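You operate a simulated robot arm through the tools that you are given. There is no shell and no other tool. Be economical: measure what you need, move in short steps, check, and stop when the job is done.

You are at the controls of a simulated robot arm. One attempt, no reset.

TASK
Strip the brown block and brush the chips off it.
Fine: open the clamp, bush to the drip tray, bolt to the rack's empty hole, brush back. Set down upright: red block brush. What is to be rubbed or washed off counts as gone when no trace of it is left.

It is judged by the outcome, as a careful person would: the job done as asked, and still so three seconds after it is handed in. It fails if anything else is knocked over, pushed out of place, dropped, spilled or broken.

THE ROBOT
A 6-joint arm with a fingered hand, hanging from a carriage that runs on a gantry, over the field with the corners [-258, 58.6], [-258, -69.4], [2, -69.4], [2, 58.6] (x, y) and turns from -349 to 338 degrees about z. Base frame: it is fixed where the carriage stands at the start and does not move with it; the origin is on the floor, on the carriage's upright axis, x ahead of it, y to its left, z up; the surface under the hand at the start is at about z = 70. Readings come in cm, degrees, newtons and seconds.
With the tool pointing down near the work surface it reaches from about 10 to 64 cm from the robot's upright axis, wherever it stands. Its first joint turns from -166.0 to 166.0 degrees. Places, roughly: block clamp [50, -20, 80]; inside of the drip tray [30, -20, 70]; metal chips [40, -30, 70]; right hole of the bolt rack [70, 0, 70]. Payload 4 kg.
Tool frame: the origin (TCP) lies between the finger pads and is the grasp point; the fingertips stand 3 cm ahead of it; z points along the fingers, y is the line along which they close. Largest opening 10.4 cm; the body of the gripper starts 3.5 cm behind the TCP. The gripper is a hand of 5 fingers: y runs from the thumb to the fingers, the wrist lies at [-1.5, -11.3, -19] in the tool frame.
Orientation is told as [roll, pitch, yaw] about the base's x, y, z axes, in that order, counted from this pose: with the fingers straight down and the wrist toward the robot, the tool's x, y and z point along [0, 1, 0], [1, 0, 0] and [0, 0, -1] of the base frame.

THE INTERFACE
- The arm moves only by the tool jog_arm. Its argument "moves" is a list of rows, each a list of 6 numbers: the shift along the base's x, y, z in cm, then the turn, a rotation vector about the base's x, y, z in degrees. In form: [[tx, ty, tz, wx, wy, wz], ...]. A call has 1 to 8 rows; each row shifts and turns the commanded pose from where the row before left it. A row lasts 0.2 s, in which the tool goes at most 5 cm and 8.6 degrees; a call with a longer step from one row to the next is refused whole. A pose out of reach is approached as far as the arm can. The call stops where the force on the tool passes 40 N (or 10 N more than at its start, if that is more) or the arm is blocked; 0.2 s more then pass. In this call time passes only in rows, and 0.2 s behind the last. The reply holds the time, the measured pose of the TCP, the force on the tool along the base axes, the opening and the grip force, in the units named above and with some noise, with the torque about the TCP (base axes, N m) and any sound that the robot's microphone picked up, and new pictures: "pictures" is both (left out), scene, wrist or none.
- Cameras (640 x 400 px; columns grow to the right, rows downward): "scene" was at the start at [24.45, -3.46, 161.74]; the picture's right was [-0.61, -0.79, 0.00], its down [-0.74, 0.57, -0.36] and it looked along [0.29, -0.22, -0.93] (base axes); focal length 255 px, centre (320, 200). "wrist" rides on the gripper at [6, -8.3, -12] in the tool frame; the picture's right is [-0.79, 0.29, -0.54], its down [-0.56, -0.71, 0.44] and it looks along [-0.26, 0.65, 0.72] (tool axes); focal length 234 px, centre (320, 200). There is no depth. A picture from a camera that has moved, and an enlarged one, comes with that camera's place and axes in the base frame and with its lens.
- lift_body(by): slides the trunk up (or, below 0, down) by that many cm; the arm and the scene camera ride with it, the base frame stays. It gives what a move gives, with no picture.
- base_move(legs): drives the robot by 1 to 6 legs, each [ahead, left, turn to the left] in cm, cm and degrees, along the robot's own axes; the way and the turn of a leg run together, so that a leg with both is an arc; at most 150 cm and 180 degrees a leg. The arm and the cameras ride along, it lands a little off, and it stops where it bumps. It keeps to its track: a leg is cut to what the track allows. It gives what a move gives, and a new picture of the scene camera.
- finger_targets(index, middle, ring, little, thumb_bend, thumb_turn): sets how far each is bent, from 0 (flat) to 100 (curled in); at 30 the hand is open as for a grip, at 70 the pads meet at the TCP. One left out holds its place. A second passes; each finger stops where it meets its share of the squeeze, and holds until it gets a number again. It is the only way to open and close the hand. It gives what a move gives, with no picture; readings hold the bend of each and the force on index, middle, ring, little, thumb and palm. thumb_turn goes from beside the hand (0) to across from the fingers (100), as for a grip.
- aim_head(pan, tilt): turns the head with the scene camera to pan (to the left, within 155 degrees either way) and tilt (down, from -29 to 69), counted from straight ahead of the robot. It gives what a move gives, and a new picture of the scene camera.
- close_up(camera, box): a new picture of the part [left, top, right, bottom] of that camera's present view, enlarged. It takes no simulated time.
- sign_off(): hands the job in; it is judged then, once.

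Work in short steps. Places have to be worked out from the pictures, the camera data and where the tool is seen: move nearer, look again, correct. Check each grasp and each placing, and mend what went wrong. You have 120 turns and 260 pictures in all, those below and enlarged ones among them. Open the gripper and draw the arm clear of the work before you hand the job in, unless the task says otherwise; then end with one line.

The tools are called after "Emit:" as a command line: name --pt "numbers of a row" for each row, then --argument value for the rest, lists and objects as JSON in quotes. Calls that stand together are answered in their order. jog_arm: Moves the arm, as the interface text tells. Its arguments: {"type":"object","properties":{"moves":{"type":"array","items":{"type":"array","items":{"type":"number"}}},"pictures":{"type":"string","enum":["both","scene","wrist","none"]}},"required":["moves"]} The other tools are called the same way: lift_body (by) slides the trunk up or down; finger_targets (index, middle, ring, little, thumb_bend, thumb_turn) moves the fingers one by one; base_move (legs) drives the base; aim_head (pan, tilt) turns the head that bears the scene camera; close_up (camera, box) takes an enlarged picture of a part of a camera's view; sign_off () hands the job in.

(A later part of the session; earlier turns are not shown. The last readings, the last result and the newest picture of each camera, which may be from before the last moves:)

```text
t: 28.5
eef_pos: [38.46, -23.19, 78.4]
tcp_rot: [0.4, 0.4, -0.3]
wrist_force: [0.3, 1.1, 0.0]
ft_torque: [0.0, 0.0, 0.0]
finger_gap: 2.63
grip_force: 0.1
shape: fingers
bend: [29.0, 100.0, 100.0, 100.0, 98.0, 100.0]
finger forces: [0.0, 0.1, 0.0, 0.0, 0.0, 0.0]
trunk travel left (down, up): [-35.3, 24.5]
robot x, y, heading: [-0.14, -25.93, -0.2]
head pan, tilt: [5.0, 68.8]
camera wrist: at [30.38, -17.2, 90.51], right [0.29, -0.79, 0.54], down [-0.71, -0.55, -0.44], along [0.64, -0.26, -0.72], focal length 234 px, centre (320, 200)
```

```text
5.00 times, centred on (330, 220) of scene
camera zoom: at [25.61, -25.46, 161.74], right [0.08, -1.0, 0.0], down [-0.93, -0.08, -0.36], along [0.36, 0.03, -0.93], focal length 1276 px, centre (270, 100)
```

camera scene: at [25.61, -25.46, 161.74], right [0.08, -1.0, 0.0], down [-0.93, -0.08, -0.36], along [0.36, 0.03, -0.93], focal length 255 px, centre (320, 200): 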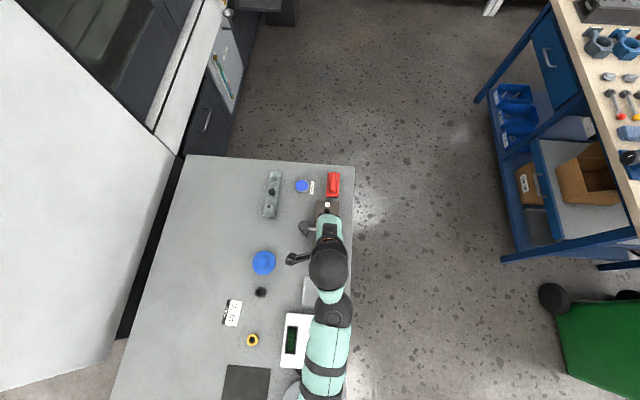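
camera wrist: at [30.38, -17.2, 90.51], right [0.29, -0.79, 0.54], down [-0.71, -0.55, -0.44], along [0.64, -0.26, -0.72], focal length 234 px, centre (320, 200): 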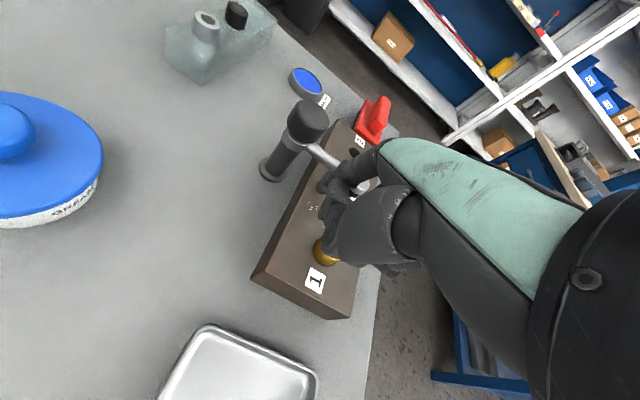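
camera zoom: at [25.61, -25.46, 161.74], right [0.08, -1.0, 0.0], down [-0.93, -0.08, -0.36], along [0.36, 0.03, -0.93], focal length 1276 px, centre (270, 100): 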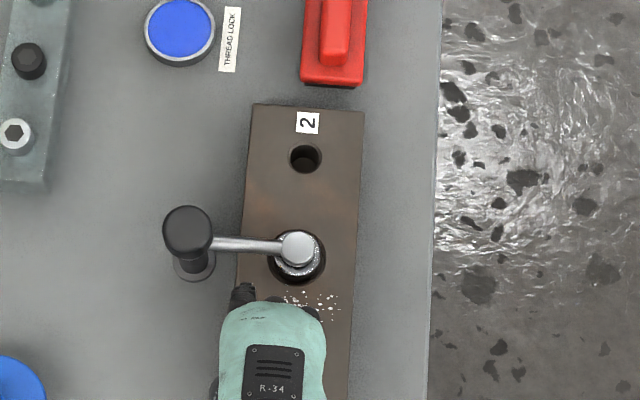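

Index tip is at ≈(44.9,-22.0,75.4), below rod height, 2.5 cm before the rod. I shift slightly right and push +x.

Emit:
jog_arm --pt "0 -1.3 0 0 0 0" --pt "1.2 0 0 0 0 0" --pt "1.2 0 0 0 0 0" --pt "1.0 0 0 0 0 0" --pt "1.0 0 0 0 0 0" --pictures "none"

Emit:
close_up --camera "scene" --box '[280, 180, 380, 260]'

```text
t: 29.7
eef_pos: [43.07, -24.54, 78.28]
tcp_rot: [0.5, 0.4, -0.4]
wrist_force: [-0.5, -0.7, -0.2]
ft_torque: [0.0, -0.04, -0.01]
finger_gap: 2.63
grip_force: 0.0
shape: fingers
bend: [29.0, 100.0, 100.0, 100.0, 98.0, 100.0]
finger forces: [0.0, 0.1, 0.1, 0.0, 0.0, 0.0]
trunk travel left (down, up): [-35.3, 24.5]
robot x, y, heading: [0.06, -26.09, -0.1]
head pan, tilt: [5.0, 68.8]
```

```text
5.00 times, centred on (330, 220) of scene
camera zoom: at [25.61, -25.46, 161.74], right [0.08, -1.0, 0.0], down [-0.93, -0.08, -0.36], along [0.36, 0.03, -0.93], focal length 1276 px, centre (270, 100)
```

zoom: 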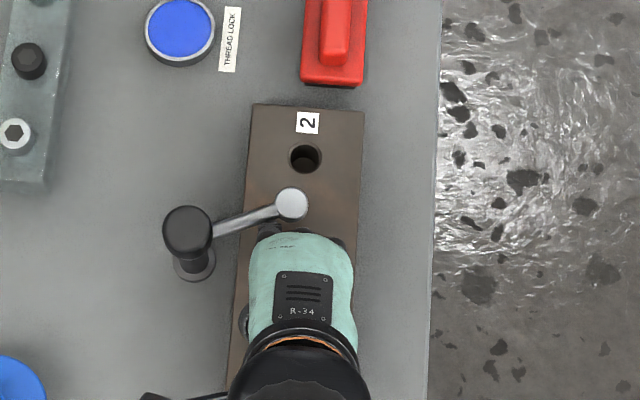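

It swings freely. Continue pushing along the arc.

Emit:
jog_arm --pt "1.2 0 0 0 0 0" --pt "1.2 0 0 0 0 0" --pt "1.2 0.2 0 0 0 0" --pt "1.2 0.3 0 0 0 0" --pt "1 0.3 0 0 0 0" --pictures "none"

Emit:
close_up --camera "scene" --box '[280, 180, 380, 260]'

Emit:
close_up --camera "wrist" --box '[200, 90, 440, 270]'

```text
t: 30.9
eef_pos: [48.78, -23.78, 78.38]
tcp_rot: [0.4, 0.3, -0.4]
wrist_force: [0.5, -0.9, 0.2]
ft_torque: [-0.01, 0.01, 0.02]
finger_gap: 2.62
grip_force: 0.0
shape: fingers
bend: [29.0, 100.0, 100.0, 100.0, 98.0, 100.0]
finger forces: [0.0, 0.1, 0.1, 0.0, 0.0, 0.0]
trunk travel left (down, up): [-35.3, 24.5]
robot x, y, heading: [-0.36, -25.94, -0.4]
head pan, tilt: [5.0, 68.8]
```

```text
5.00 times, centred on (330, 220) of scene
camera zoom: at [25.61, -25.46, 161.74], right [0.08, -1.0, 0.0], down [-0.93, -0.08, -0.36], along [0.36, 0.03, -0.93], focal length 1276 px, centre (270, 100)
```

zoom: 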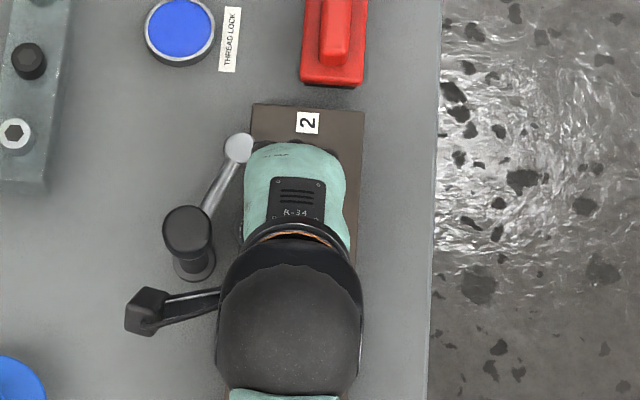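

```text
2.22 times, centred on (320, 180) of wrist
camera zoom: at [40.67, -17.71, 90.51], right [0.29, -0.79, 0.54], down [-0.71, -0.55, -0.44], along [0.64, -0.26, -0.72], focal length 520 px, centre (320, 244)
```

zoom: 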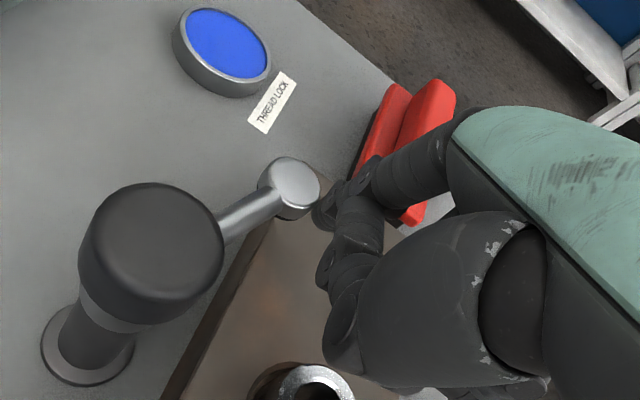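

The clamp arm is at ≈60° open. I push it a little further with small +y moves, watching the knob clearance.

Emit:
jog_arm --pt "0.5 0.7 0 0 0 0" --pt "0 0.8 0 0 0 0" --pt "0 0.8 0 0 0 0" --pictures "none"

Emit:
close_up --camera "scene" --box '[280, 180, 380, 260]'

Emit:
close_up --camera "wrist" --box '[200, 90, 440, 270]'

```text
t: 31.7
eef_pos: [49.43, -21.54, 78.38]
tcp_rot: [0.4, 0.5, -0.4]
wrist_force: [0.0, 0.9, 0.3]
ft_torque: [0.03, -0.02, 0.02]
finger_gap: 2.63
grip_force: 0.1
shape: fingers
bend: [29.0, 100.0, 100.0, 100.0, 98.0, 100.0]
finger forces: [0.0, 0.0, 0.0, 0.1, 0.1, 0.0]
trunk travel left (down, up): [-35.3, 24.5]
robot x, y, heading: [-0.07, -25.92, -0.4]
head pan, tilt: [5.0, 68.8]
```

```text
5.00 times, centred on (330, 220) of scene
camera zoom: at [25.61, -25.46, 161.74], right [0.08, -1.0, 0.0], down [-0.93, -0.08, -0.36], along [0.36, 0.03, -0.93], focal length 1276 px, centre (270, 100)
```

zoom: 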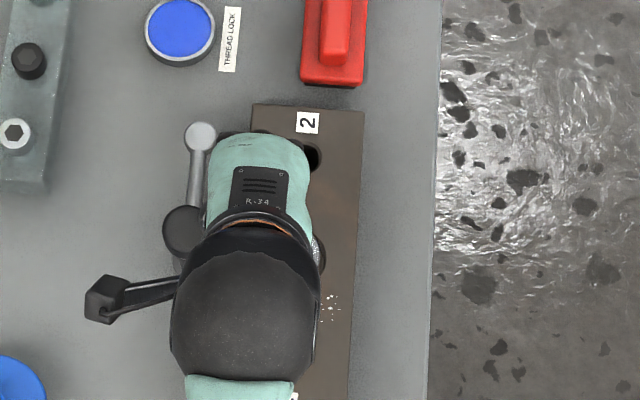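

```text
2.22 times, centred on (320, 180) of wrist
camera zoom: at [41.15, -15.42, 90.49], right [0.29, -0.79, 0.53], down [-0.71, -0.55, -0.43], along [0.64, -0.26, -0.72], focal length 520 px, centre (320, 244)
```

zoom: 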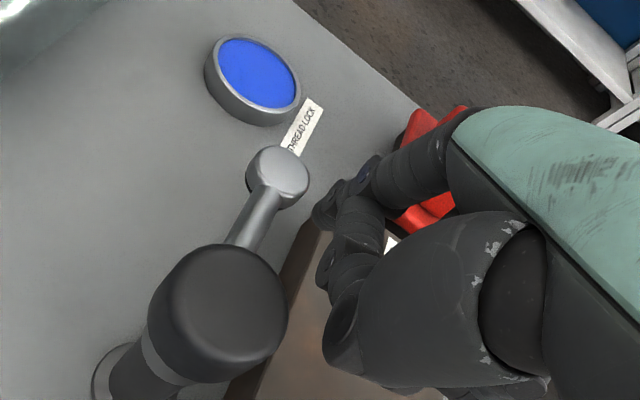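

Clamp is swung ≈90° open. Retreat right and up, then view the bush.

Emit:
jog_arm --pt "0 -2.5 0 0 0 0" --pt "0 -2 3 0 0 0" --pt "-2 0 4 0 0 0" --pt "-3 0 3.5 0 0 0" --pt "-3 0 2 0 0 0" --pictures "none"

Emit:
finger_targets --index 30 --thumb_bend 30 --thumb_turn 97

Emit:
close_up --camera "wrist" --box '[120, 110, 360, 290]'

Emit:
close_up --camera "scene" --box '[280, 180, 380, 260]'

```text
t: 32.9
eef_pos: [41.14, -25.86, 90.65]
tcp_rot: [0.4, 0.3, -0.3]
wrist_force: [-0.4, -0.1, 0.6]
ft_torque: [0.0, 0.02, 0.02]
finger_gap: 2.65
grip_force: 0.1
shape: fingers
bend: [29.0, 100.0, 100.0, 100.0, 98.0, 100.0]
finger forces: [0.0, 0.0, 0.1, 0.1, 0.0, 0.0]
trunk travel left (down, up): [-35.3, 24.5]
robot x, y, heading: [-0.03, -26.08, -0.3]
head pan, tilt: [5.0, 68.8]
```

```text
t: 33.9
eef_pos: [41.25, -25.88, 90.7]
tcp_rot: [0.4, 0.4, -0.3]
wrist_force: [-0.7, -0.2, 0.2]
ft_torque: [0.02, 0.01, 0.02]
finger_gap: 10.34
grip_force: 0.0
shape: fingers
bend: [30.0, 100.0, 100.0, 100.0, 30.0, 94.0]
finger forces: [0.0, 0.0, 0.1, 0.1, 0.0, 0.1]
trunk travel left (down, up): [-35.3, 24.5]
robot x, y, heading: [-0.09, -25.79, 0.1]
head pan, tilt: [5.0, 68.8]
```

```text
2.22 times, centred on (240, 200) of wrist
camera zoom: at [33.05, -19.89, 102.92], right [0.29, -0.79, 0.53], down [-0.71, -0.55, -0.43], along [0.64, -0.26, -0.72], focal length 520 px, centre (498, 200)
```

zoom: 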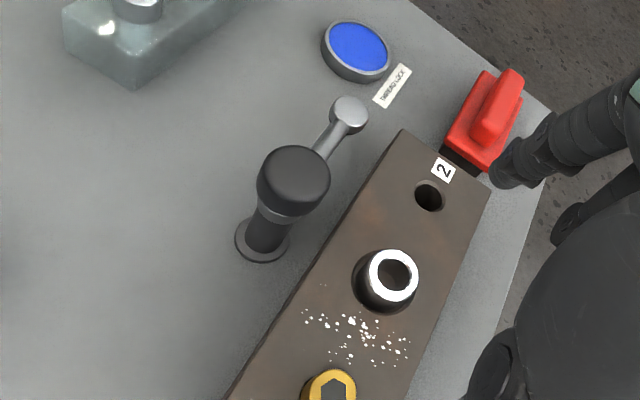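

```text
5.00 times, centred on (330, 220) of scene
camera zoom: at [25.61, -25.46, 161.74], right [0.08, -1.0, 0.0], down [-0.93, -0.08, -0.36], along [0.36, 0.03, -0.93], focal length 1276 px, centre (270, 100)
```

zoom: 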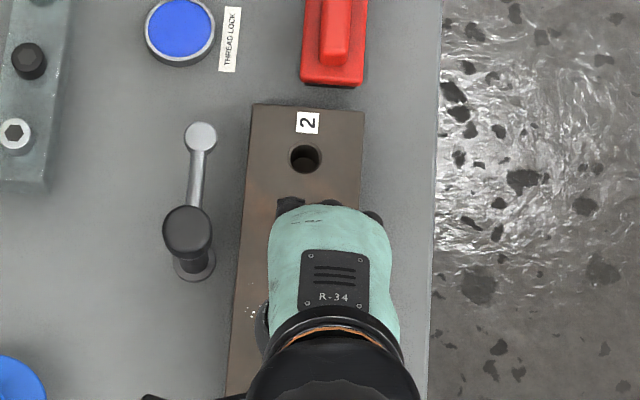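

Bush top ≈(47.9,-25.4,75.5), ring ≈2.7 cm wide standing ~1.5 cm above the block. I narrow the pinch (bend 48) and go above it.

Emit:
finger_targets --index 48 --thumb_bend 48

Emit:
jog_arm --pt "3.4 0 -2 0 0 0" --pt "3.3 0 -3 0 0 0" --pt "0 0 -3 0 0 0" --pt "0 0 -2 0 0 0" --pictures "none"

Emit:
close_up --camera "wrist" --box '[200, 140, 440, 320]'

Emit:
close_up --camera "scene" --box '[280, 180, 380, 260]'

```text
t: 34.9
eef_pos: [41.23, -25.97, 90.81]
tcp_rot: [0.4, 0.5, -0.3]
wrist_force: [0.2, 0.0, 0.1]
ft_torque: [0.01, -0.01, -0.01]
finger_gap: 5.8
grip_force: 0.2
shape: fingers
bend: [48.0, 100.0, 100.0, 100.0, 48.0, 97.0]
finger forces: [0.0, 0.0, 0.1, 0.0, 0.0, 0.0]
trunk travel left (down, up): [-35.3, 24.5]
robot x, y, heading: [0.24, -25.83, 0.1]
head pan, tilt: [5.0, 68.8]
```

```text
t: 35.9
eef_pos: [48.05, -26.05, 80.77]
tcp_rot: [0.4, 0.4, -0.3]
wrist_force: [0.1, -0.3, -1.3]
ft_torque: [0.03, 0.0, -0.02]
finger_gap: 5.79
grip_force: 0.0
shape: fingers
bend: [48.0, 100.0, 100.0, 100.0, 48.0, 97.0]
finger forces: [0.1, 0.0, 0.0, 0.0, 0.0, 0.1]
trunk travel left (down, up): [-35.3, 24.5]
robot x, y, heading: [-0.22, -26.07, -0.2]
head pan, tilt: [5.0, 68.8]
```

```text
2.22 times, centred on (320, 230) of wrist
camera zoom: at [39.81, -20.0, 92.86], right [0.29, -0.79, 0.53], down [-0.71, -0.55, -0.43], along [0.64, -0.26, -0.72], focal length 520 px, centre (320, 133)
```

zoom: 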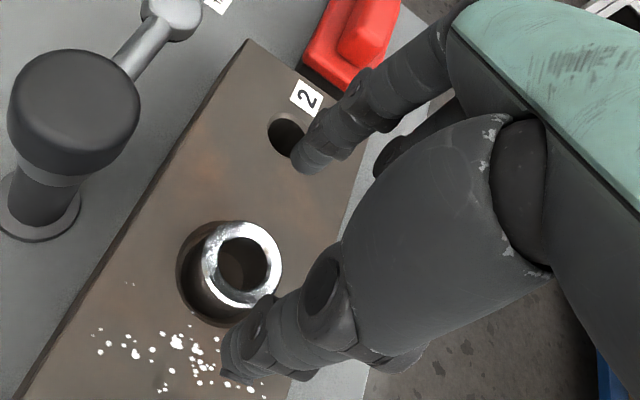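

```text
5.00 times, centred on (330, 220) of scene
camera zoom: at [25.6, -25.46, 161.74], right [0.08, -1.0, 0.0], down [-0.93, -0.08, -0.36], along [0.36, 0.03, -0.93], focal length 1276 px, centre (270, 100)
```

zoom: 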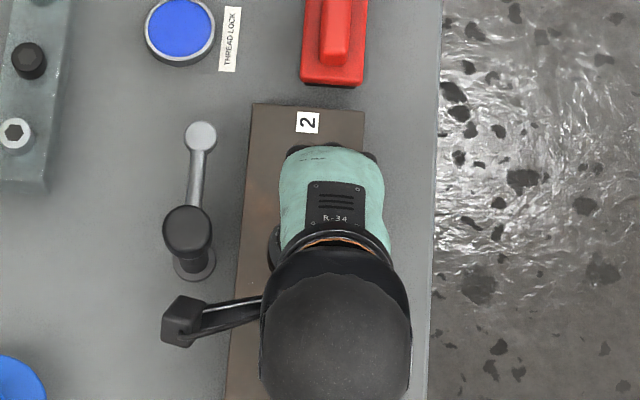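

Fingers straddle the bush nicely (tips at x≈44 and 51.4, y≈-25.5). Lower 3.6 cm and close.

Emit:
jog_arm --pt "0.1 0.2 -1.8 0 0 0" --pt "0 0 -1.8 0 0 0" --pictures "none"

Emit:
finger_targets --index 70 --thumb_bend 70

Emit:
close_up --camera "wrist" --box '[200, 140, 440, 320]'

```text
t: 36.5
eef_pos: [48.15, -25.82, 77.26]
tcp_rot: [0.4, 0.4, -0.5]
wrist_force: [-0.3, -0.7, 0.3]
ft_torque: [-0.01, 0.02, 0.02]
finger_gap: 5.78
grip_force: 0.0
shape: fingers
bend: [48.0, 100.0, 100.0, 100.0, 48.0, 97.0]
finger forces: [0.0, 0.1, 0.1, 0.0, 0.1, 0.0]
trunk travel left (down, up): [-35.3, 24.5]
robot x, y, heading: [0.08, -25.88, -0.1]
head pan, tilt: [5.0, 68.8]
```

```text
t: 37.5
eef_pos: [48.09, -25.88, 77.19]
tcp_rot: [0.4, 0.4, -0.4]
wrist_force: [0.1, -0.1, 0.2]
ft_torque: [0.01, 0.04, 0.02]
finger_gap: 2.77
grip_force: 7.1
shape: fingers
bend: [59.0, 100.0, 100.0, 100.0, 62.0, 99.0]
finger forces: [7.4, 0.0, 0.1, 0.0, 7.4, 0.0]
trunk travel left (down, up): [-35.3, 24.5]
robot x, y, heading: [-0.13, -25.78, -0.2]
head pan, tilt: [5.0, 68.8]
```

```text
2.22 times, centred on (320, 230) of wrist
camera zoom: at [39.92, -19.8, 89.36], right [0.29, -0.79, 0.53], down [-0.71, -0.55, -0.43], along [0.64, -0.26, -0.72], focal length 520 px, centre (320, 133)
```

zoom: 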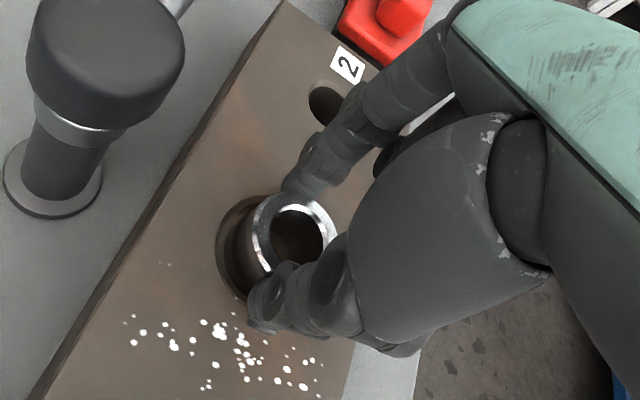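

Bush gripped (gap 2.8 cm, 7 N). Lift straight up in small steps.

Emit:
jog_arm --pt "0 0 1 0 0 0" --pt "0 0 2 0 0 0" --pt "0 0 2.5 0 0 0" --pt "0 0 3 0 0 0" --pictures "none"

Emit:
close_up --camera "wrist" --box '[200, 140, 440, 320]'

```text
t: 38.5
eef_pos: [48.14, -25.8, 85.64]
tcp_rot: [0.4, 0.4, -0.3]
wrist_force: [-0.2, -0.4, -1.0]
ft_torque: [-0.01, -0.03, -0.01]
finger_gap: 2.74
grip_force: 7.8
shape: fingers
bend: [59.0, 100.0, 100.0, 100.0, 62.0, 99.0]
finger forces: [7.4, 0.0, 0.0, 0.0, 7.4, 0.1]
trunk travel left (down, up): [-35.3, 24.5]
robot x, y, heading: [-0.38, -25.67, -0.3]
head pan, tilt: [5.0, 68.8]
```

```text
2.22 times, centred on (320, 230) of wrist
camera zoom: at [40.0, -19.78, 97.88], right [0.29, -0.79, 0.53], down [-0.71, -0.55, -0.43], along [0.64, -0.26, -0.72], focal length 520 px, centre (320, 133)
```

zoom: 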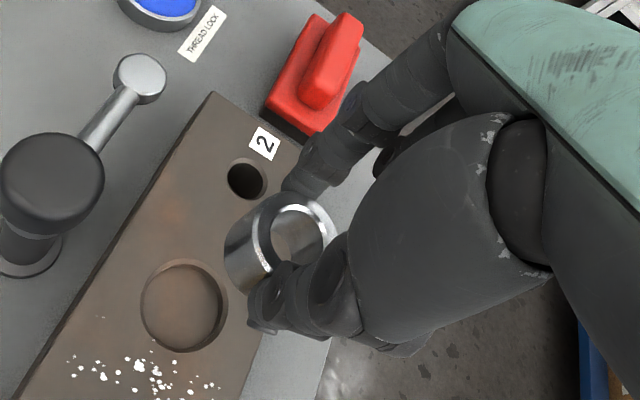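

Bush is out of its counterbore. Drive the carriage 20 cm back so the hand is over the tray with the same arm posture.

Emit:
base_move --legs '[[-20, 0, 0]]'

Emit:
close_up --camera "wrist" --box '[160, 100, 480, 340]'

Emit:
close_up --camera "scene" --box '[280, 160, 400, 250]'

```text
t: 40.1
eef_pos: [28.25, -25.81, 85.73]
tcp_rot: [0.4, 0.5, -0.3]
wrist_force: [0.4, -1.1, -0.4]
ft_torque: [0.01, -0.03, 0.0]
finger_gap: 2.76
grip_force: 8.0
shape: fingers
bend: [59.0, 100.0, 100.0, 100.0, 62.0, 99.0]
finger forces: [7.4, 0.0, 0.0, 0.0, 7.4, 0.0]
trunk travel left (down, up): [-35.3, 24.5]
robot x, y, heading: [-19.99, -25.75, 0.1]
head pan, tilt: [5.0, 68.8]
camera scene: at [5.57, -25.4, 161.73], right [0.09, -1.0, 0.0], down [-0.93, -0.08, -0.36], along [0.36, 0.03, -0.93], focal length 255 px, centre (320, 200)
```

scene: 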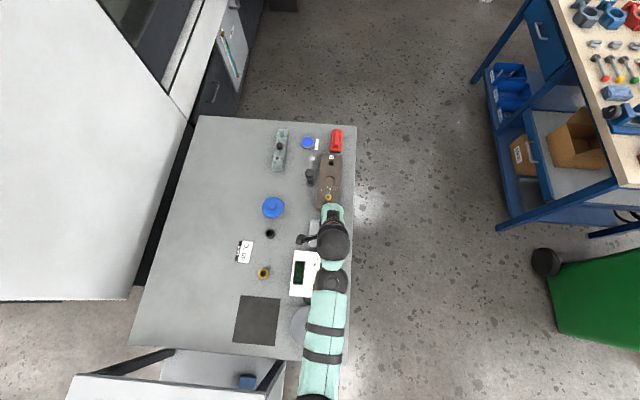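

```text
1.67 times, centred on (320, 220) of wrist
camera zoom: at [19.95, -19.71, 97.85], right [0.29, -0.79, 0.53], down [-0.71, -0.55, -0.43], along [0.64, -0.26, -0.72], focal length 390 px, centre (320, 167)
```

zoom: 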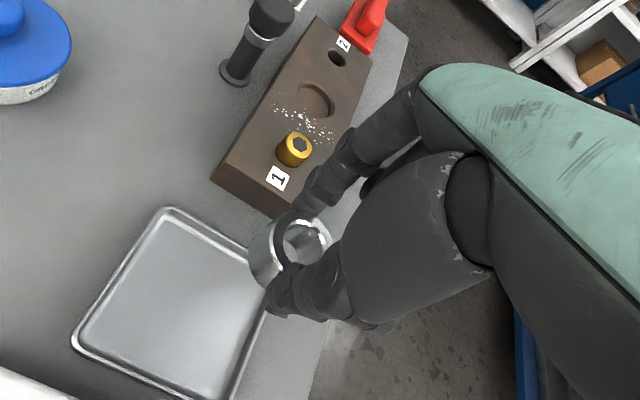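

```text
4.44 times, centred on (340, 205) of scene
camera zoom: at [5.57, -25.4, 161.73], right [0.09, -1.0, 0.0], down [-0.93, -0.08, -0.36], along [0.36, 0.03, -0.93], focal length 1134 px, centre (231, 178)
```

zoom: 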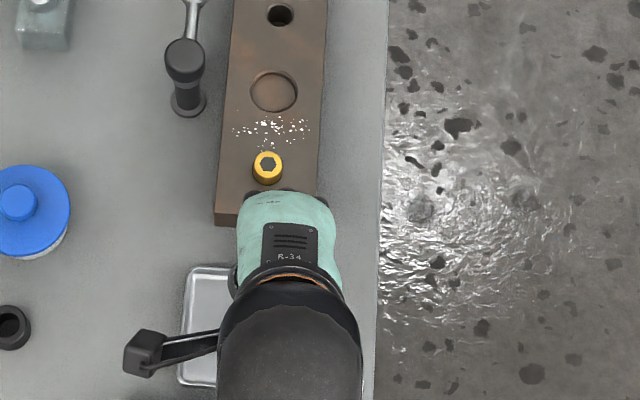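

Tray centre ≈(27.4,-24.5). I shift slightly and lower toward its floor, small steps at the end.

Emit:
jog_arm --pt "-0.6 0.8 -3 0 0 0" --pt "0 0 -3 0 0 0" --pt "0 0 -2 0 0 0" --pt "0 0 -0.8 0 0 0" --pictures "none"

Emit:
close_up --camera "wrist" --box '[200, 140, 440, 320]'

```text
t: 41.1
eef_pos: [27.58, -24.99, 76.86]
tcp_rot: [0.5, 0.4, -0.3]
wrist_force: [-0.7, 0.2, -1.4]
ft_torque: [-0.03, 0.02, 0.01]
finger_gap: 2.76
grip_force: 7.3
shape: fingers
bend: [59.0, 100.0, 100.0, 100.0, 62.0, 99.0]
finger forces: [7.4, 0.0, 0.0, 0.0, 7.4, 0.1]
trunk travel left (down, up): [-35.3, 24.5]
robot x, y, heading: [-19.8, -25.67, -0.1]
head pan, tilt: [5.0, 68.8]
```

```text
2.22 times, centred on (320, 230) of wrist
camera zoom: at [19.36, -18.92, 89.02], right [0.29, -0.79, 0.53], down [-0.71, -0.55, -0.44], along [0.64, -0.26, -0.72], focal length 520 px, centre (320, 133)
```

zoom: 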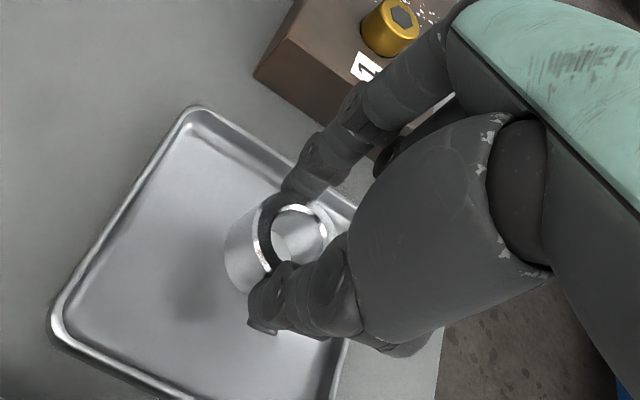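

Still above the floor; lower by small steps, watching force.

Emit:
jog_arm --pt "0 0 -0.6 0 0 0" --pt "0 0 -0.5 0 0 0" --pt "0 0 -0.4 0 0 0" --pictures "none"

Emit:
close_up --camera "wrist" --box '[200, 140, 440, 320]'

```text
t: 41.9
eef_pos: [27.57, -25.03, 75.34]
tcp_rot: [0.4, 0.3, -0.4]
wrist_force: [-0.4, -0.6, -1.4]
ft_torque: [-0.01, 0.01, -0.03]
finger_gap: 2.76
grip_force: 7.5
shape: fingers
bend: [59.0, 100.0, 100.0, 100.0, 62.0, 99.0]
finger forces: [7.4, 0.0, 0.1, 0.0, 7.4, 0.0]
trunk travel left (down, up): [-35.3, 24.5]
robot x, y, heading: [-20.04, -25.83, -0.2]
head pan, tilt: [5.0, 68.8]
```

```text
2.22 times, centred on (320, 230) of wrist
camera zoom: at [19.35, -18.93, 87.54], right [0.29, -0.79, 0.53], down [-0.71, -0.55, -0.43], along [0.64, -0.26, -0.72], focal length 520 px, centre (320, 133)
```

zoom: 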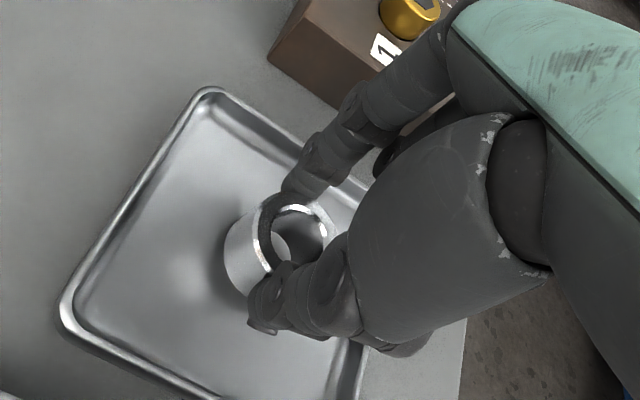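

Emit:
jog_arm --pt "0 0 -0.25 0 0 0" --pt "0 0 -0.25 0 0 0" --pictures "none"

Emit:
close_up --camera "wrist" --box '[240, 180, 340, 270]'

```text
t: 42.5
eef_pos: [27.65, -25.02, 74.86]
tcp_rot: [0.4, 0.4, -0.3]
wrist_force: [0.3, 0.2, -1.0]
ft_torque: [-0.02, -0.02, 0.02]
finger_gap: 2.75
grip_force: 7.1
shape: fingers
bend: [59.0, 100.0, 100.0, 100.0, 62.0, 99.0]
finger forces: [7.4, 0.1, 0.0, 0.0, 7.4, 0.1]
trunk travel left (down, up): [-35.3, 24.5]
robot x, y, heading: [-20.0, -25.93, -0.0]
head pan, tilt: [5.0, 68.8]
```

```text
4.44 times, centred on (290, 225) of wrist
camera zoom: at [19.4, -18.93, 87.06], right [0.29, -0.79, 0.54], down [-0.71, -0.55, -0.44], along [0.64, -0.26, -0.72], focal length 1041 px, centre (453, 89)
```

zoom: 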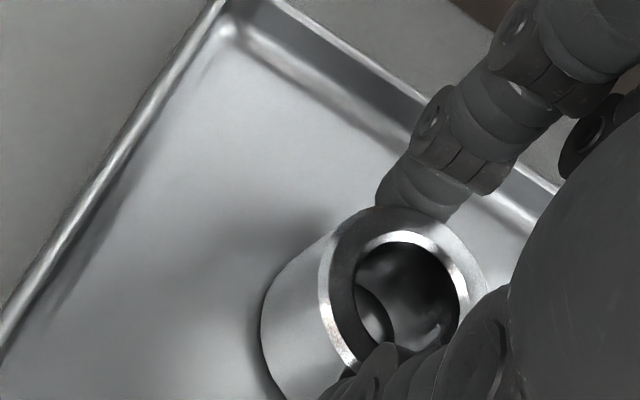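

Emit:
jog_arm --pt "0 0 -0.2 0 0 0" --pictures "none"

Emit:
jog_arm --pt "0 0 -0.2 0 0 0" --pictures "none"

Emit:
close_up --camera "wrist" --box '[240, 180, 340, 270]'

```text
t: 42.9
eef_pos: [27.58, -24.91, 74.78]
tcp_rot: [0.4, 0.4, -0.2]
wrist_force: [-1.6, 0.7, 2.6]
ft_torque: [0.0, 0.03, 0.02]
finger_gap: 2.74
grip_force: 8.0
shape: fingers
bend: [60.0, 100.0, 100.0, 100.0, 62.0, 99.0]
finger forces: [7.5, 0.0, 0.0, 0.1, 8.7, 0.1]
trunk travel left (down, up): [-35.3, 24.5]
robot x, y, heading: [-20.25, -25.81, -0.2]
head pan, tilt: [5.0, 68.8]
```

```text
t: 43.3
eef_pos: [27.7, -24.98, 74.6]
tcp_rot: [0.4, 0.3, -0.3]
wrist_force: [-2.3, 0.0, 12.2]
ft_torque: [0.04, 0.13, 0.01]
finger_gap: 2.74
grip_force: 9.1
shape: fingers
bend: [60.0, 100.0, 100.0, 100.0, 62.0, 100.0]
finger forces: [7.8, 0.0, 0.0, 0.1, 10.4, 0.0]
trunk travel left (down, up): [-35.3, 24.5]
robot x, y, heading: [-19.94, -25.97, 0.1]
head pan, tilt: [5.0, 68.8]
```

```text
4.44 times, centred on (290, 225) of wrist
camera zoom: at [19.46, -18.9, 86.75], right [0.29, -0.79, 0.54], down [-0.71, -0.55, -0.44], along [0.64, -0.26, -0.72], focal length 1041 px, centre (453, 89)
```

zoom: 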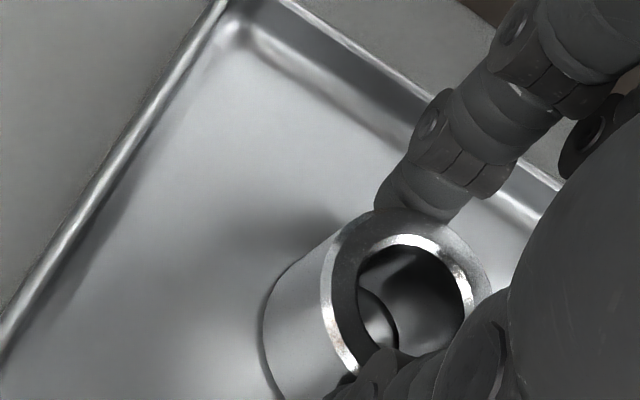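

Bush is on the tray floor (12 N). Relax the height a little, open moderately, rise.

Emit:
jog_arm --pt "0 0 0.25 0 0 0" --pictures "none"

Emit:
finger_targets --index 52 --thumb_bend 52

Emit:
jog_arm --pt "0 0 2 0 0 0" --pt "0 0 4 0 0 0" --pt "0 0 4 0 0 0" --pictures "wrist"

```text
t: 43.7
eef_pos: [27.71, -25.02, 74.73]
tcp_rot: [0.4, 0.3, -0.3]
wrist_force: [0.8, -0.7, 3.1]
ft_torque: [0.02, -0.05, 0.0]
finger_gap: 2.73
grip_force: 8.2
shape: fingers
bend: [60.0, 100.0, 100.0, 100.0, 62.0, 100.0]
finger forces: [8.9, 0.0, 0.1, 0.1, 7.7, 0.0]
trunk travel left (down, up): [-35.3, 24.5]
robot x, y, heading: [-20.06, -25.72, -0.3]
head pan, tilt: [5.0, 68.8]
```

```text
t: 44.7
eef_pos: [27.6, -24.95, 74.81]
tcp_rot: [0.3, 0.4, -0.3]
wrist_force: [-0.7, 0.7, -0.1]
ft_torque: [0.01, 0.0, 0.01]
finger_gap: 4.66
grip_force: 0.0
shape: fingers
bend: [52.0, 100.0, 100.0, 100.0, 52.0, 97.0]
finger forces: [0.0, 0.0, 0.1, 0.0, 0.1, 0.0]
trunk travel left (down, up): [-35.3, 24.5]
robot x, y, heading: [-19.49, -25.69, -0.3]
head pan, tilt: [5.0, 68.8]
```

```text
t: 45.5
eef_pos: [27.64, -24.9, 84.78]
tcp_rot: [0.5, 0.4, -0.2]
wrist_force: [-0.7, 0.0, 0.3]
ft_torque: [-0.02, 0.03, 0.03]
finger_gap: 4.66
grip_force: 0.0
shape: fingers
bend: [52.0, 100.0, 100.0, 100.0, 52.0, 97.0]
finger forces: [0.0, 0.0, 0.0, 0.0, 0.0, 0.0]
trunk travel left (down, up): [-35.3, 24.5]
robot x, y, heading: [-20.22, -25.66, 0.0]
head pan, tilt: [5.0, 68.8]
camera wrist: at [19.44, -18.87, 96.94], right [0.29, -0.79, 0.54], down [-0.71, -0.55, -0.43], along [0.64, -0.26, -0.72], focal length 234 px, centre (320, 200)
```

wrist: 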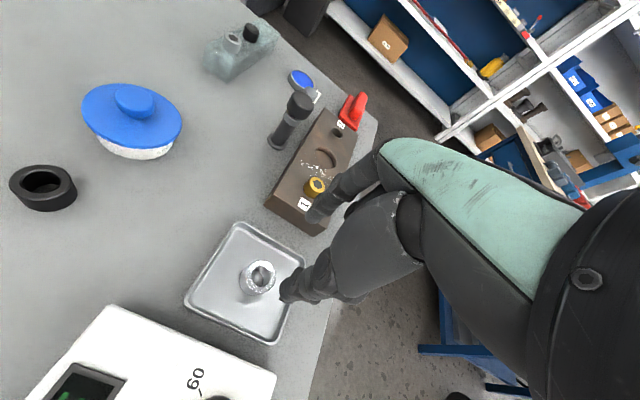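

Bush stands in the tray. Next the bolt: drive 13 cm forward and look.

Emit:
base_move --legs '[[13, 0, 0]]'

Emit:
finger_targets --index 46 --thumb_bend 46

Emit:
close_up --camera "wrist" --box '[200, 140, 440, 320]'

```text
t: 46.8
eef_pos: [40.69, -25.02, 84.69]
tcp_rot: [0.4, 0.3, -0.4]
wrist_force: [0.3, -0.4, 0.1]
ft_torque: [0.0, 0.01, -0.01]
finger_gap: 4.66
grip_force: 0.1
shape: fingers
bend: [52.0, 100.0, 100.0, 100.0, 52.0, 97.0]
finger forces: [0.0, 0.0, 0.1, 0.0, 0.0, 0.1]
trunk travel left (down, up): [-35.3, 24.5]
robot x, y, heading: [-6.84, -26.01, -0.3]
head pan, tilt: [5.0, 68.8]
camera scene: at [18.56, -25.46, 161.74], right [0.08, -1.0, 0.0], down [-0.93, -0.08, -0.36], along [0.36, 0.03, -0.93], focal length 255 px, centre (320, 200)
```

scene: 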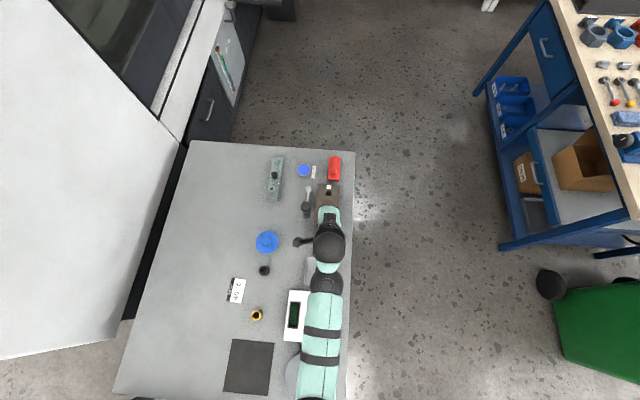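

```text
t: 47.8
eef_pos: [40.72, -25.01, 84.78]
tcp_rot: [0.5, 0.4, -0.5]
wrist_force: [-0.6, -0.2, -0.2]
ft_torque: [0.01, -0.01, 0.03]
finger_gap: 6.21
grip_force: 0.1
shape: fingers
bend: [46.0, 100.0, 100.0, 100.0, 46.0, 97.0]
finger forces: [0.0, 0.0, 0.1, 0.1, 0.0, 0.0]
trunk travel left (down, up): [-35.3, 24.5]
robot x, y, heading: [-7.1, -25.55, -0.3]
head pan, tilt: [5.0, 68.8]
```

```text
2.22 times, centred on (320, 230) of wrist
camera zoom: at [32.42, -18.93, 96.9], right [0.29, -0.79, 0.53], down [-0.71, -0.55, -0.43], along [0.64, -0.26, -0.72], focal length 520 px, centre (320, 133)
```

zoom: 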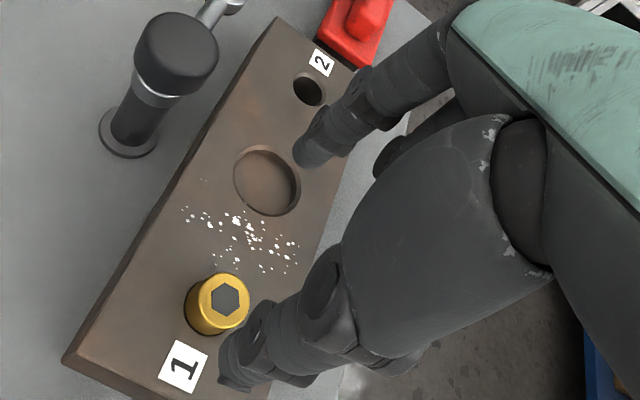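

Bolt head ≈(40.5,-25.3), ~2.3 cm wide. Align and lower to tip height ≈74.2, then close.

Emit:
jog_arm --pt "0.1 -0.7 -3 0 0 0" --pt "0 0 -2.5 0 0 0" --pt "0 0 -2 0 0 0" --pictures "none"

Emit:
close_up --camera "wrist" --box '[200, 140, 440, 320]'

Emit:
finger_targets --index 70 --thumb_bend 70

Emit:
close_up --camera "wrist" --box '[200, 140, 440, 320]'

```text
t: 48.6
eef_pos: [40.65, -25.6, 77.18]
tcp_rot: [0.4, 0.4, -0.4]
wrist_force: [0.0, -0.7, 0.1]
ft_torque: [-0.01, -0.02, -0.02]
finger_gap: 6.23
grip_force: 0.0
shape: fingers
bend: [46.0, 100.0, 100.0, 100.0, 46.0, 97.0]
finger forces: [0.0, 0.0, 0.1, 0.1, 0.0, 0.1]
trunk travel left (down, up): [-35.3, 24.5]
robot x, y, heading: [-7.3, -25.9, -0.3]
head pan, tilt: [5.0, 68.8]
```

```text
2.22 times, centred on (320, 230) of wrist
camera zoom: at [32.47, -19.58, 89.38], right [0.29, -0.79, 0.53], down [-0.71, -0.55, -0.44], along [0.64, -0.26, -0.72], focal length 520 px, centre (320, 133)
```

zoom: 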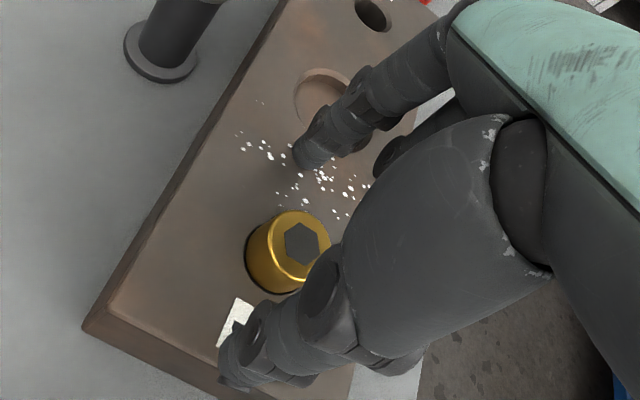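

```text
t: 49.6
eef_pos: [40.62, -25.65, 77.17]
tcp_rot: [0.5, 0.4, -0.5]
wrist_force: [-0.3, 0.7, -0.5]
ft_torque: [0.02, 0.02, 0.01]
finger_gap: 1.87
grip_force: 4.8
shape: fingers
bend: [63.0, 100.0, 100.0, 100.0, 64.0, 99.0]
finger forces: [4.5, 0.0, 0.1, 0.0, 4.9, 0.0]
trunk travel left (down, up): [-35.3, 24.5]
robot x, y, heading: [-6.72, -25.54, -0.4]
head pan, tilt: [5.0, 68.8]
```

```text
2.22 times, centred on (320, 230) of wrist
camera zoom: at [32.45, -19.58, 89.38], right [0.29, -0.79, 0.53], down [-0.71, -0.55, -0.43], along [0.64, -0.26, -0.72], focal length 520 px, centre (320, 133)
```

zoom: 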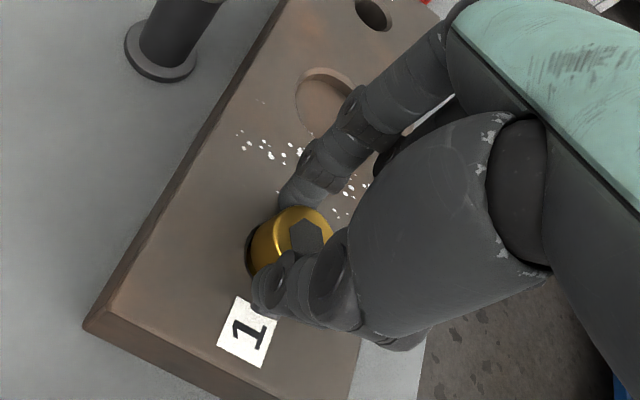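

Gripped (gap 1.9, ~5 N). Lift slowly and check.

Emit:
jog_arm --pt "0 0 0.6 0 0 0" --pt "0 0 1 0 0 0" --pt "0 0 1 0 0 0" --pictures "none"

Emit:
close_up --camera "wrist" --box '[200, 140, 440, 320]'

```text
t: 50.4
eef_pos: [40.69, -25.62, 79.88]
tcp_rot: [0.4, 0.4, -0.4]
wrist_force: [-0.3, 0.1, -1.8]
ft_torque: [0.0, 0.03, 0.0]
finger_gap: 1.86
grip_force: 5.1
shape: fingers
bend: [63.0, 100.0, 100.0, 100.0, 64.0, 99.0]
finger forces: [4.5, 0.0, 0.0, 0.0, 4.9, 0.0]
trunk travel left (down, up): [-35.3, 24.5]
robot x, y, heading: [-6.73, -25.83, 0.1]
head pan, tilt: [5.0, 68.8]
```

```text
2.22 times, centred on (320, 230) of wrist
camera zoom: at [32.5, -19.58, 92.05], right [0.29, -0.79, 0.54], down [-0.71, -0.55, -0.44], along [0.64, -0.26, -0.72], focal length 520 px, centre (320, 133)
```

zoom: 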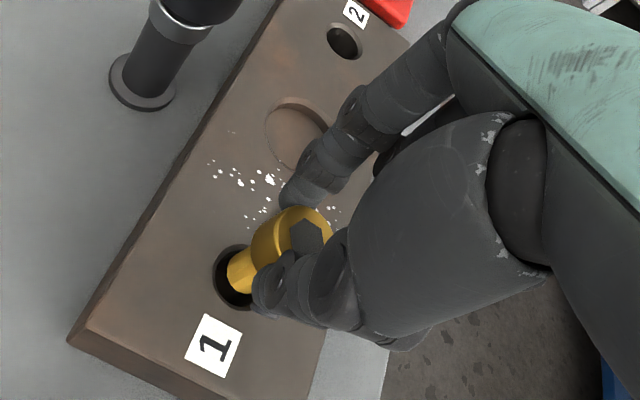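

Bolt shank is coming out. Lift clear.

Emit:
jog_arm --pt "0 0 1.5 0 0 0" --pt "0 0 2 0 0 0" --pt "0 0 3 0 0 0" --pt "0 0 3 0 0 0" --pictures "none"

Emit:
close_up --camera "wrist" --box '[200, 140, 440, 320]'

```text
t: 51.4
eef_pos: [40.76, -25.6, 89.17]
tcp_rot: [0.3, 0.4, -0.5]
wrist_force: [-0.2, -0.5, -0.6]
ft_torque: [0.01, 0.03, 0.0]
finger_gap: 1.83
grip_force: 4.9
shape: fingers
bend: [63.0, 100.0, 100.0, 100.0, 64.0, 99.0]
finger forces: [4.5, 0.0, 0.0, 0.0, 4.9, 0.0]
trunk travel left (down, up): [-35.3, 24.5]
robot x, y, heading: [-7.36, -25.49, -0.5]
head pan, tilt: [5.0, 68.8]
```

```text
2.22 times, centred on (320, 230) of wrist
camera zoom: at [32.53, -19.69, 101.46], right [0.29, -0.79, 0.53], down [-0.71, -0.55, -0.43], along [0.64, -0.26, -0.72], focal length 520 px, centre (320, 133)
```

zoom: 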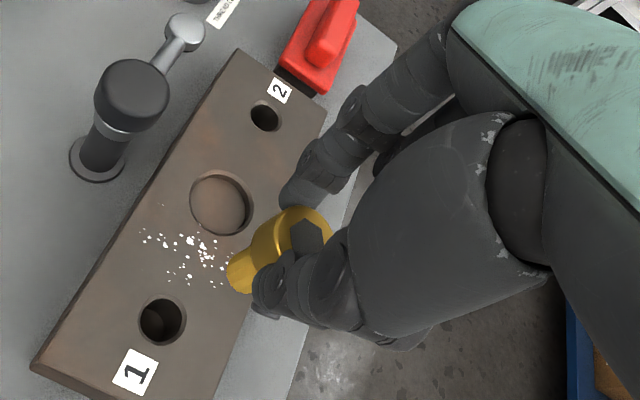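

Bolt is free (shank bottom ≈6 cm below TCP). Raise a bit and drive toward the rack: forward 9, left 21.

Emit:
jog_arm --pt "0 0 3 0 0 0" --pictures "none"

Emit:
base_move --legs '[[9, 0, 0], [0, 20, 0]]'

Emit:
close_up --camera "wrist" --box '[160, 80, 480, 320]'

```text
t: 51.8
eef_pos: [40.79, -25.71, 92.37]
tcp_rot: [0.4, 0.5, -0.4]
wrist_force: [-0.6, 0.8, -0.9]
ft_torque: [-0.02, 0.0, -0.01]
finger_gap: 1.83
grip_force: 4.9
shape: fingers
bend: [63.0, 100.0, 100.0, 100.0, 64.0, 99.0]
finger forces: [4.5, 0.1, 0.0, 0.0, 4.8, 0.0]
trunk travel left (down, up): [-35.3, 24.5]
robot x, y, heading: [-7.28, -25.73, -0.4]
head pan, tilt: [5.0, 68.8]
```

```text
t: 54.1
eef_pos: [49.78, -5.58, 92.19]
tcp_rot: [0.5, 0.4, -0.4]
wrist_force: [0.2, -0.1, -1.1]
ft_torque: [0.01, -0.03, 0.0]
finger_gap: 1.83
grip_force: 3.9
shape: fingers
bend: [63.0, 100.0, 100.0, 100.0, 64.0, 99.0]
finger forces: [4.5, 0.0, 0.0, 0.1, 4.9, 0.1]
trunk travel left (down, up): [-35.3, 24.5]
robot x, y, heading: [1.9, -5.89, -0.7]
head pan, tilt: [5.0, 68.8]
camera scene: at [27.58, -5.33, 161.74], right [0.08, -1.0, 0.0], down [-0.93, -0.08, -0.36], along [0.36, 0.03, -0.93], focal length 255 px, centre (320, 200)
```

scene: 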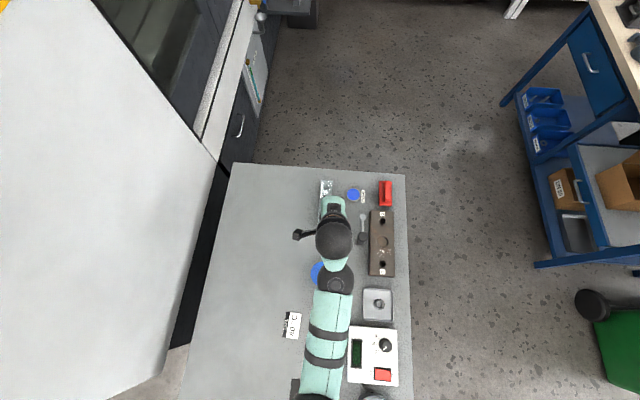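

```text
1.67 times, centred on (320, 200) of wrist
camera zoom: at [41.62, 0.44, 104.46], right [0.29, -0.79, 0.53], down [-0.71, -0.55, -0.43], along [0.64, -0.26, -0.72], focal length 390 px, centre (320, 200)
```

zoom: 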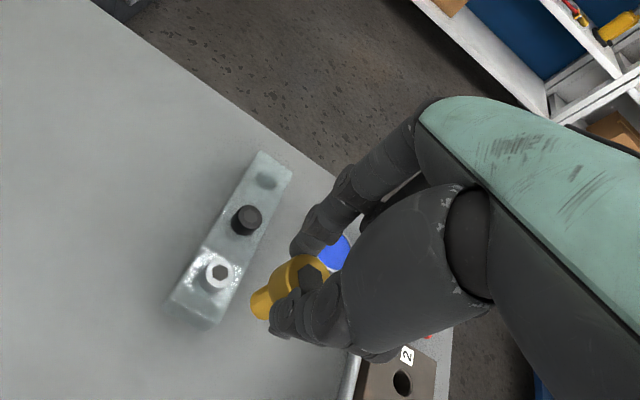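

Rack's empty hole ≈(66.8,-4.7, top≈74). Extend the arm forward at height to test reach.

Emit:
jog_arm --pt "4 0 0 0 0 0" --pt "4 0 0 0 0 0" --pt "4 0 0 0 0 0" --pictures "none"

Emit:
jog_arm --pt "2 0 -1 0 0 0" --pt "2 0 -1 0 0 0" --pictures "both"

```text
t: 54.9
eef_pos: [61.8, -5.55, 92.33]
tcp_rot: [0.5, 0.4, -0.5]
wrist_force: [-1.0, -1.0, -0.7]
ft_torque: [-0.02, -0.02, 0.02]
finger_gap: 1.83
grip_force: 5.2
shape: fingers
bend: [63.0, 100.0, 100.0, 100.0, 64.0, 99.0]
finger forces: [4.5, 0.0, 0.1, 0.0, 4.8, 0.1]
trunk travel left (down, up): [-35.3, 24.5]
robot x, y, heading: [2.18, -5.92, -0.5]
head pan, tilt: [5.0, 68.8]
```

```text
t: 55.5
eef_pos: [65.9, -5.5, 90.28]
tcp_rot: [0.5, 0.3, -0.4]
wrist_force: [0.3, -0.2, -1.2]
ft_torque: [-0.01, 0.0, -0.01]
finger_gap: 1.84
grip_force: 5.1
shape: fingers
bend: [63.0, 100.0, 100.0, 100.0, 64.0, 99.0]
finger forces: [4.5, 0.0, 0.0, 0.1, 4.7, 0.0]
trunk travel left (down, up): [-35.3, 24.5]
robot x, y, heading: [2.0, -5.68, -0.4]
head pan, tilt: [5.0, 68.8]
camera scene: at [27.59, -5.33, 161.74], right [0.08, -1.0, 0.0], down [-0.93, -0.08, -0.36], along [0.36, 0.03, -0.93], focal length 255 px, centre (320, 200)
camera wrist: at [57.63, 0.5, 102.47], right [0.29, -0.79, 0.54], down [-0.71, -0.55, -0.43], along [0.64, -0.26, -0.72], focal length 234 px, centre (320, 200)
```

scene: 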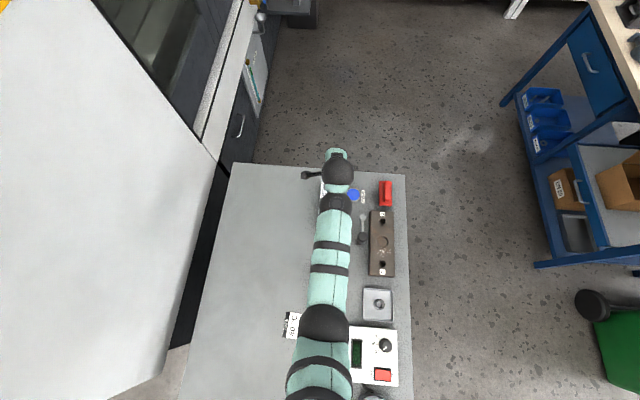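
wrist: 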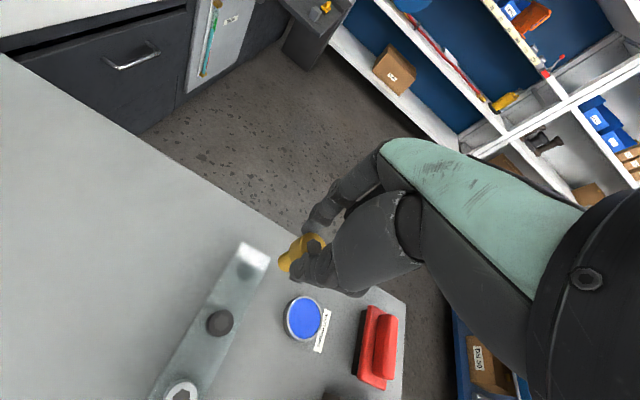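

Emit:
close_up --camera "wrist" --box '[190, 190, 350, 310]'

```text
3.33 times, centred on (270, 250) of wrist
camera zoom: at [57.63, 0.5, 102.47], right [0.29, -0.79, 0.54], down [-0.71, -0.55, -0.43], along [0.64, -0.26, -0.72], focal length 781 px, centre (487, 33)
```

zoom: 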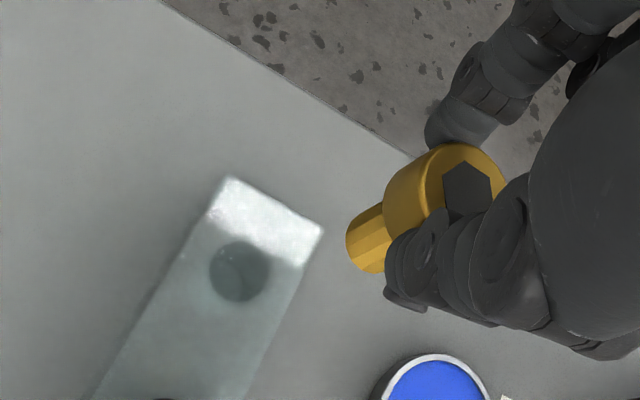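

Hole ≈(67.2,-4.6,73.4), shank bottom ≈(65.6,-5.1,84.3). Shift (+1.6,+0.5) and lower 8 cm, then re-check.

Emit:
jog_arm --pt "1.6 0.5 -2 0 0 0" --pt "0 0 -3 0 0 0" --pt "0 0 -2.5 0 0 0" --pictures "none"

Emit:
close_up --camera "wrist" --box '[190, 170, 350, 290]'

```text
t: 56.3
eef_pos: [67.25, -5.0, 82.83]
tcp_rot: [0.3, 0.4, -0.3]
wrist_force: [-0.2, -0.4, -0.7]
ft_torque: [0.02, -0.01, -0.05]
finger_gap: 1.85
grip_force: 4.7
shape: fingers
bend: [63.0, 100.0, 100.0, 100.0, 64.0, 99.0]
finger forces: [4.4, 0.0, 0.0, 0.0, 4.7, 0.0]
trunk travel left (down, up): [-35.3, 24.5]
robot x, y, heading: [2.11, -5.9, -0.4]
head pan, tilt: [5.0, 68.8]
```

```text
3.33 times, centred on (270, 230) of wrist
camera zoom: at [59.14, 0.98, 94.89], right [0.29, -0.79, 0.53], down [-0.71, -0.55, -0.43], along [0.64, -0.26, -0.72], focal length 781 px, centre (487, 100)
```

zoom: 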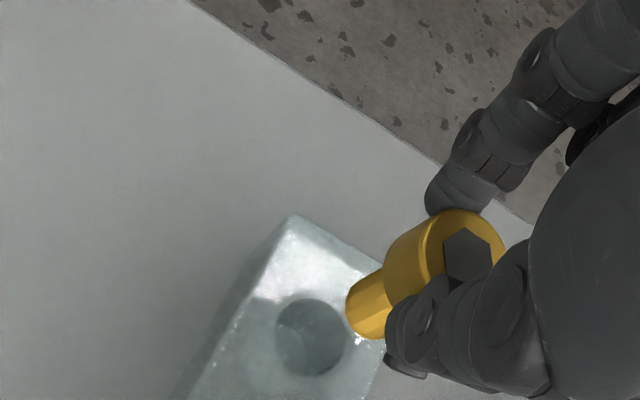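

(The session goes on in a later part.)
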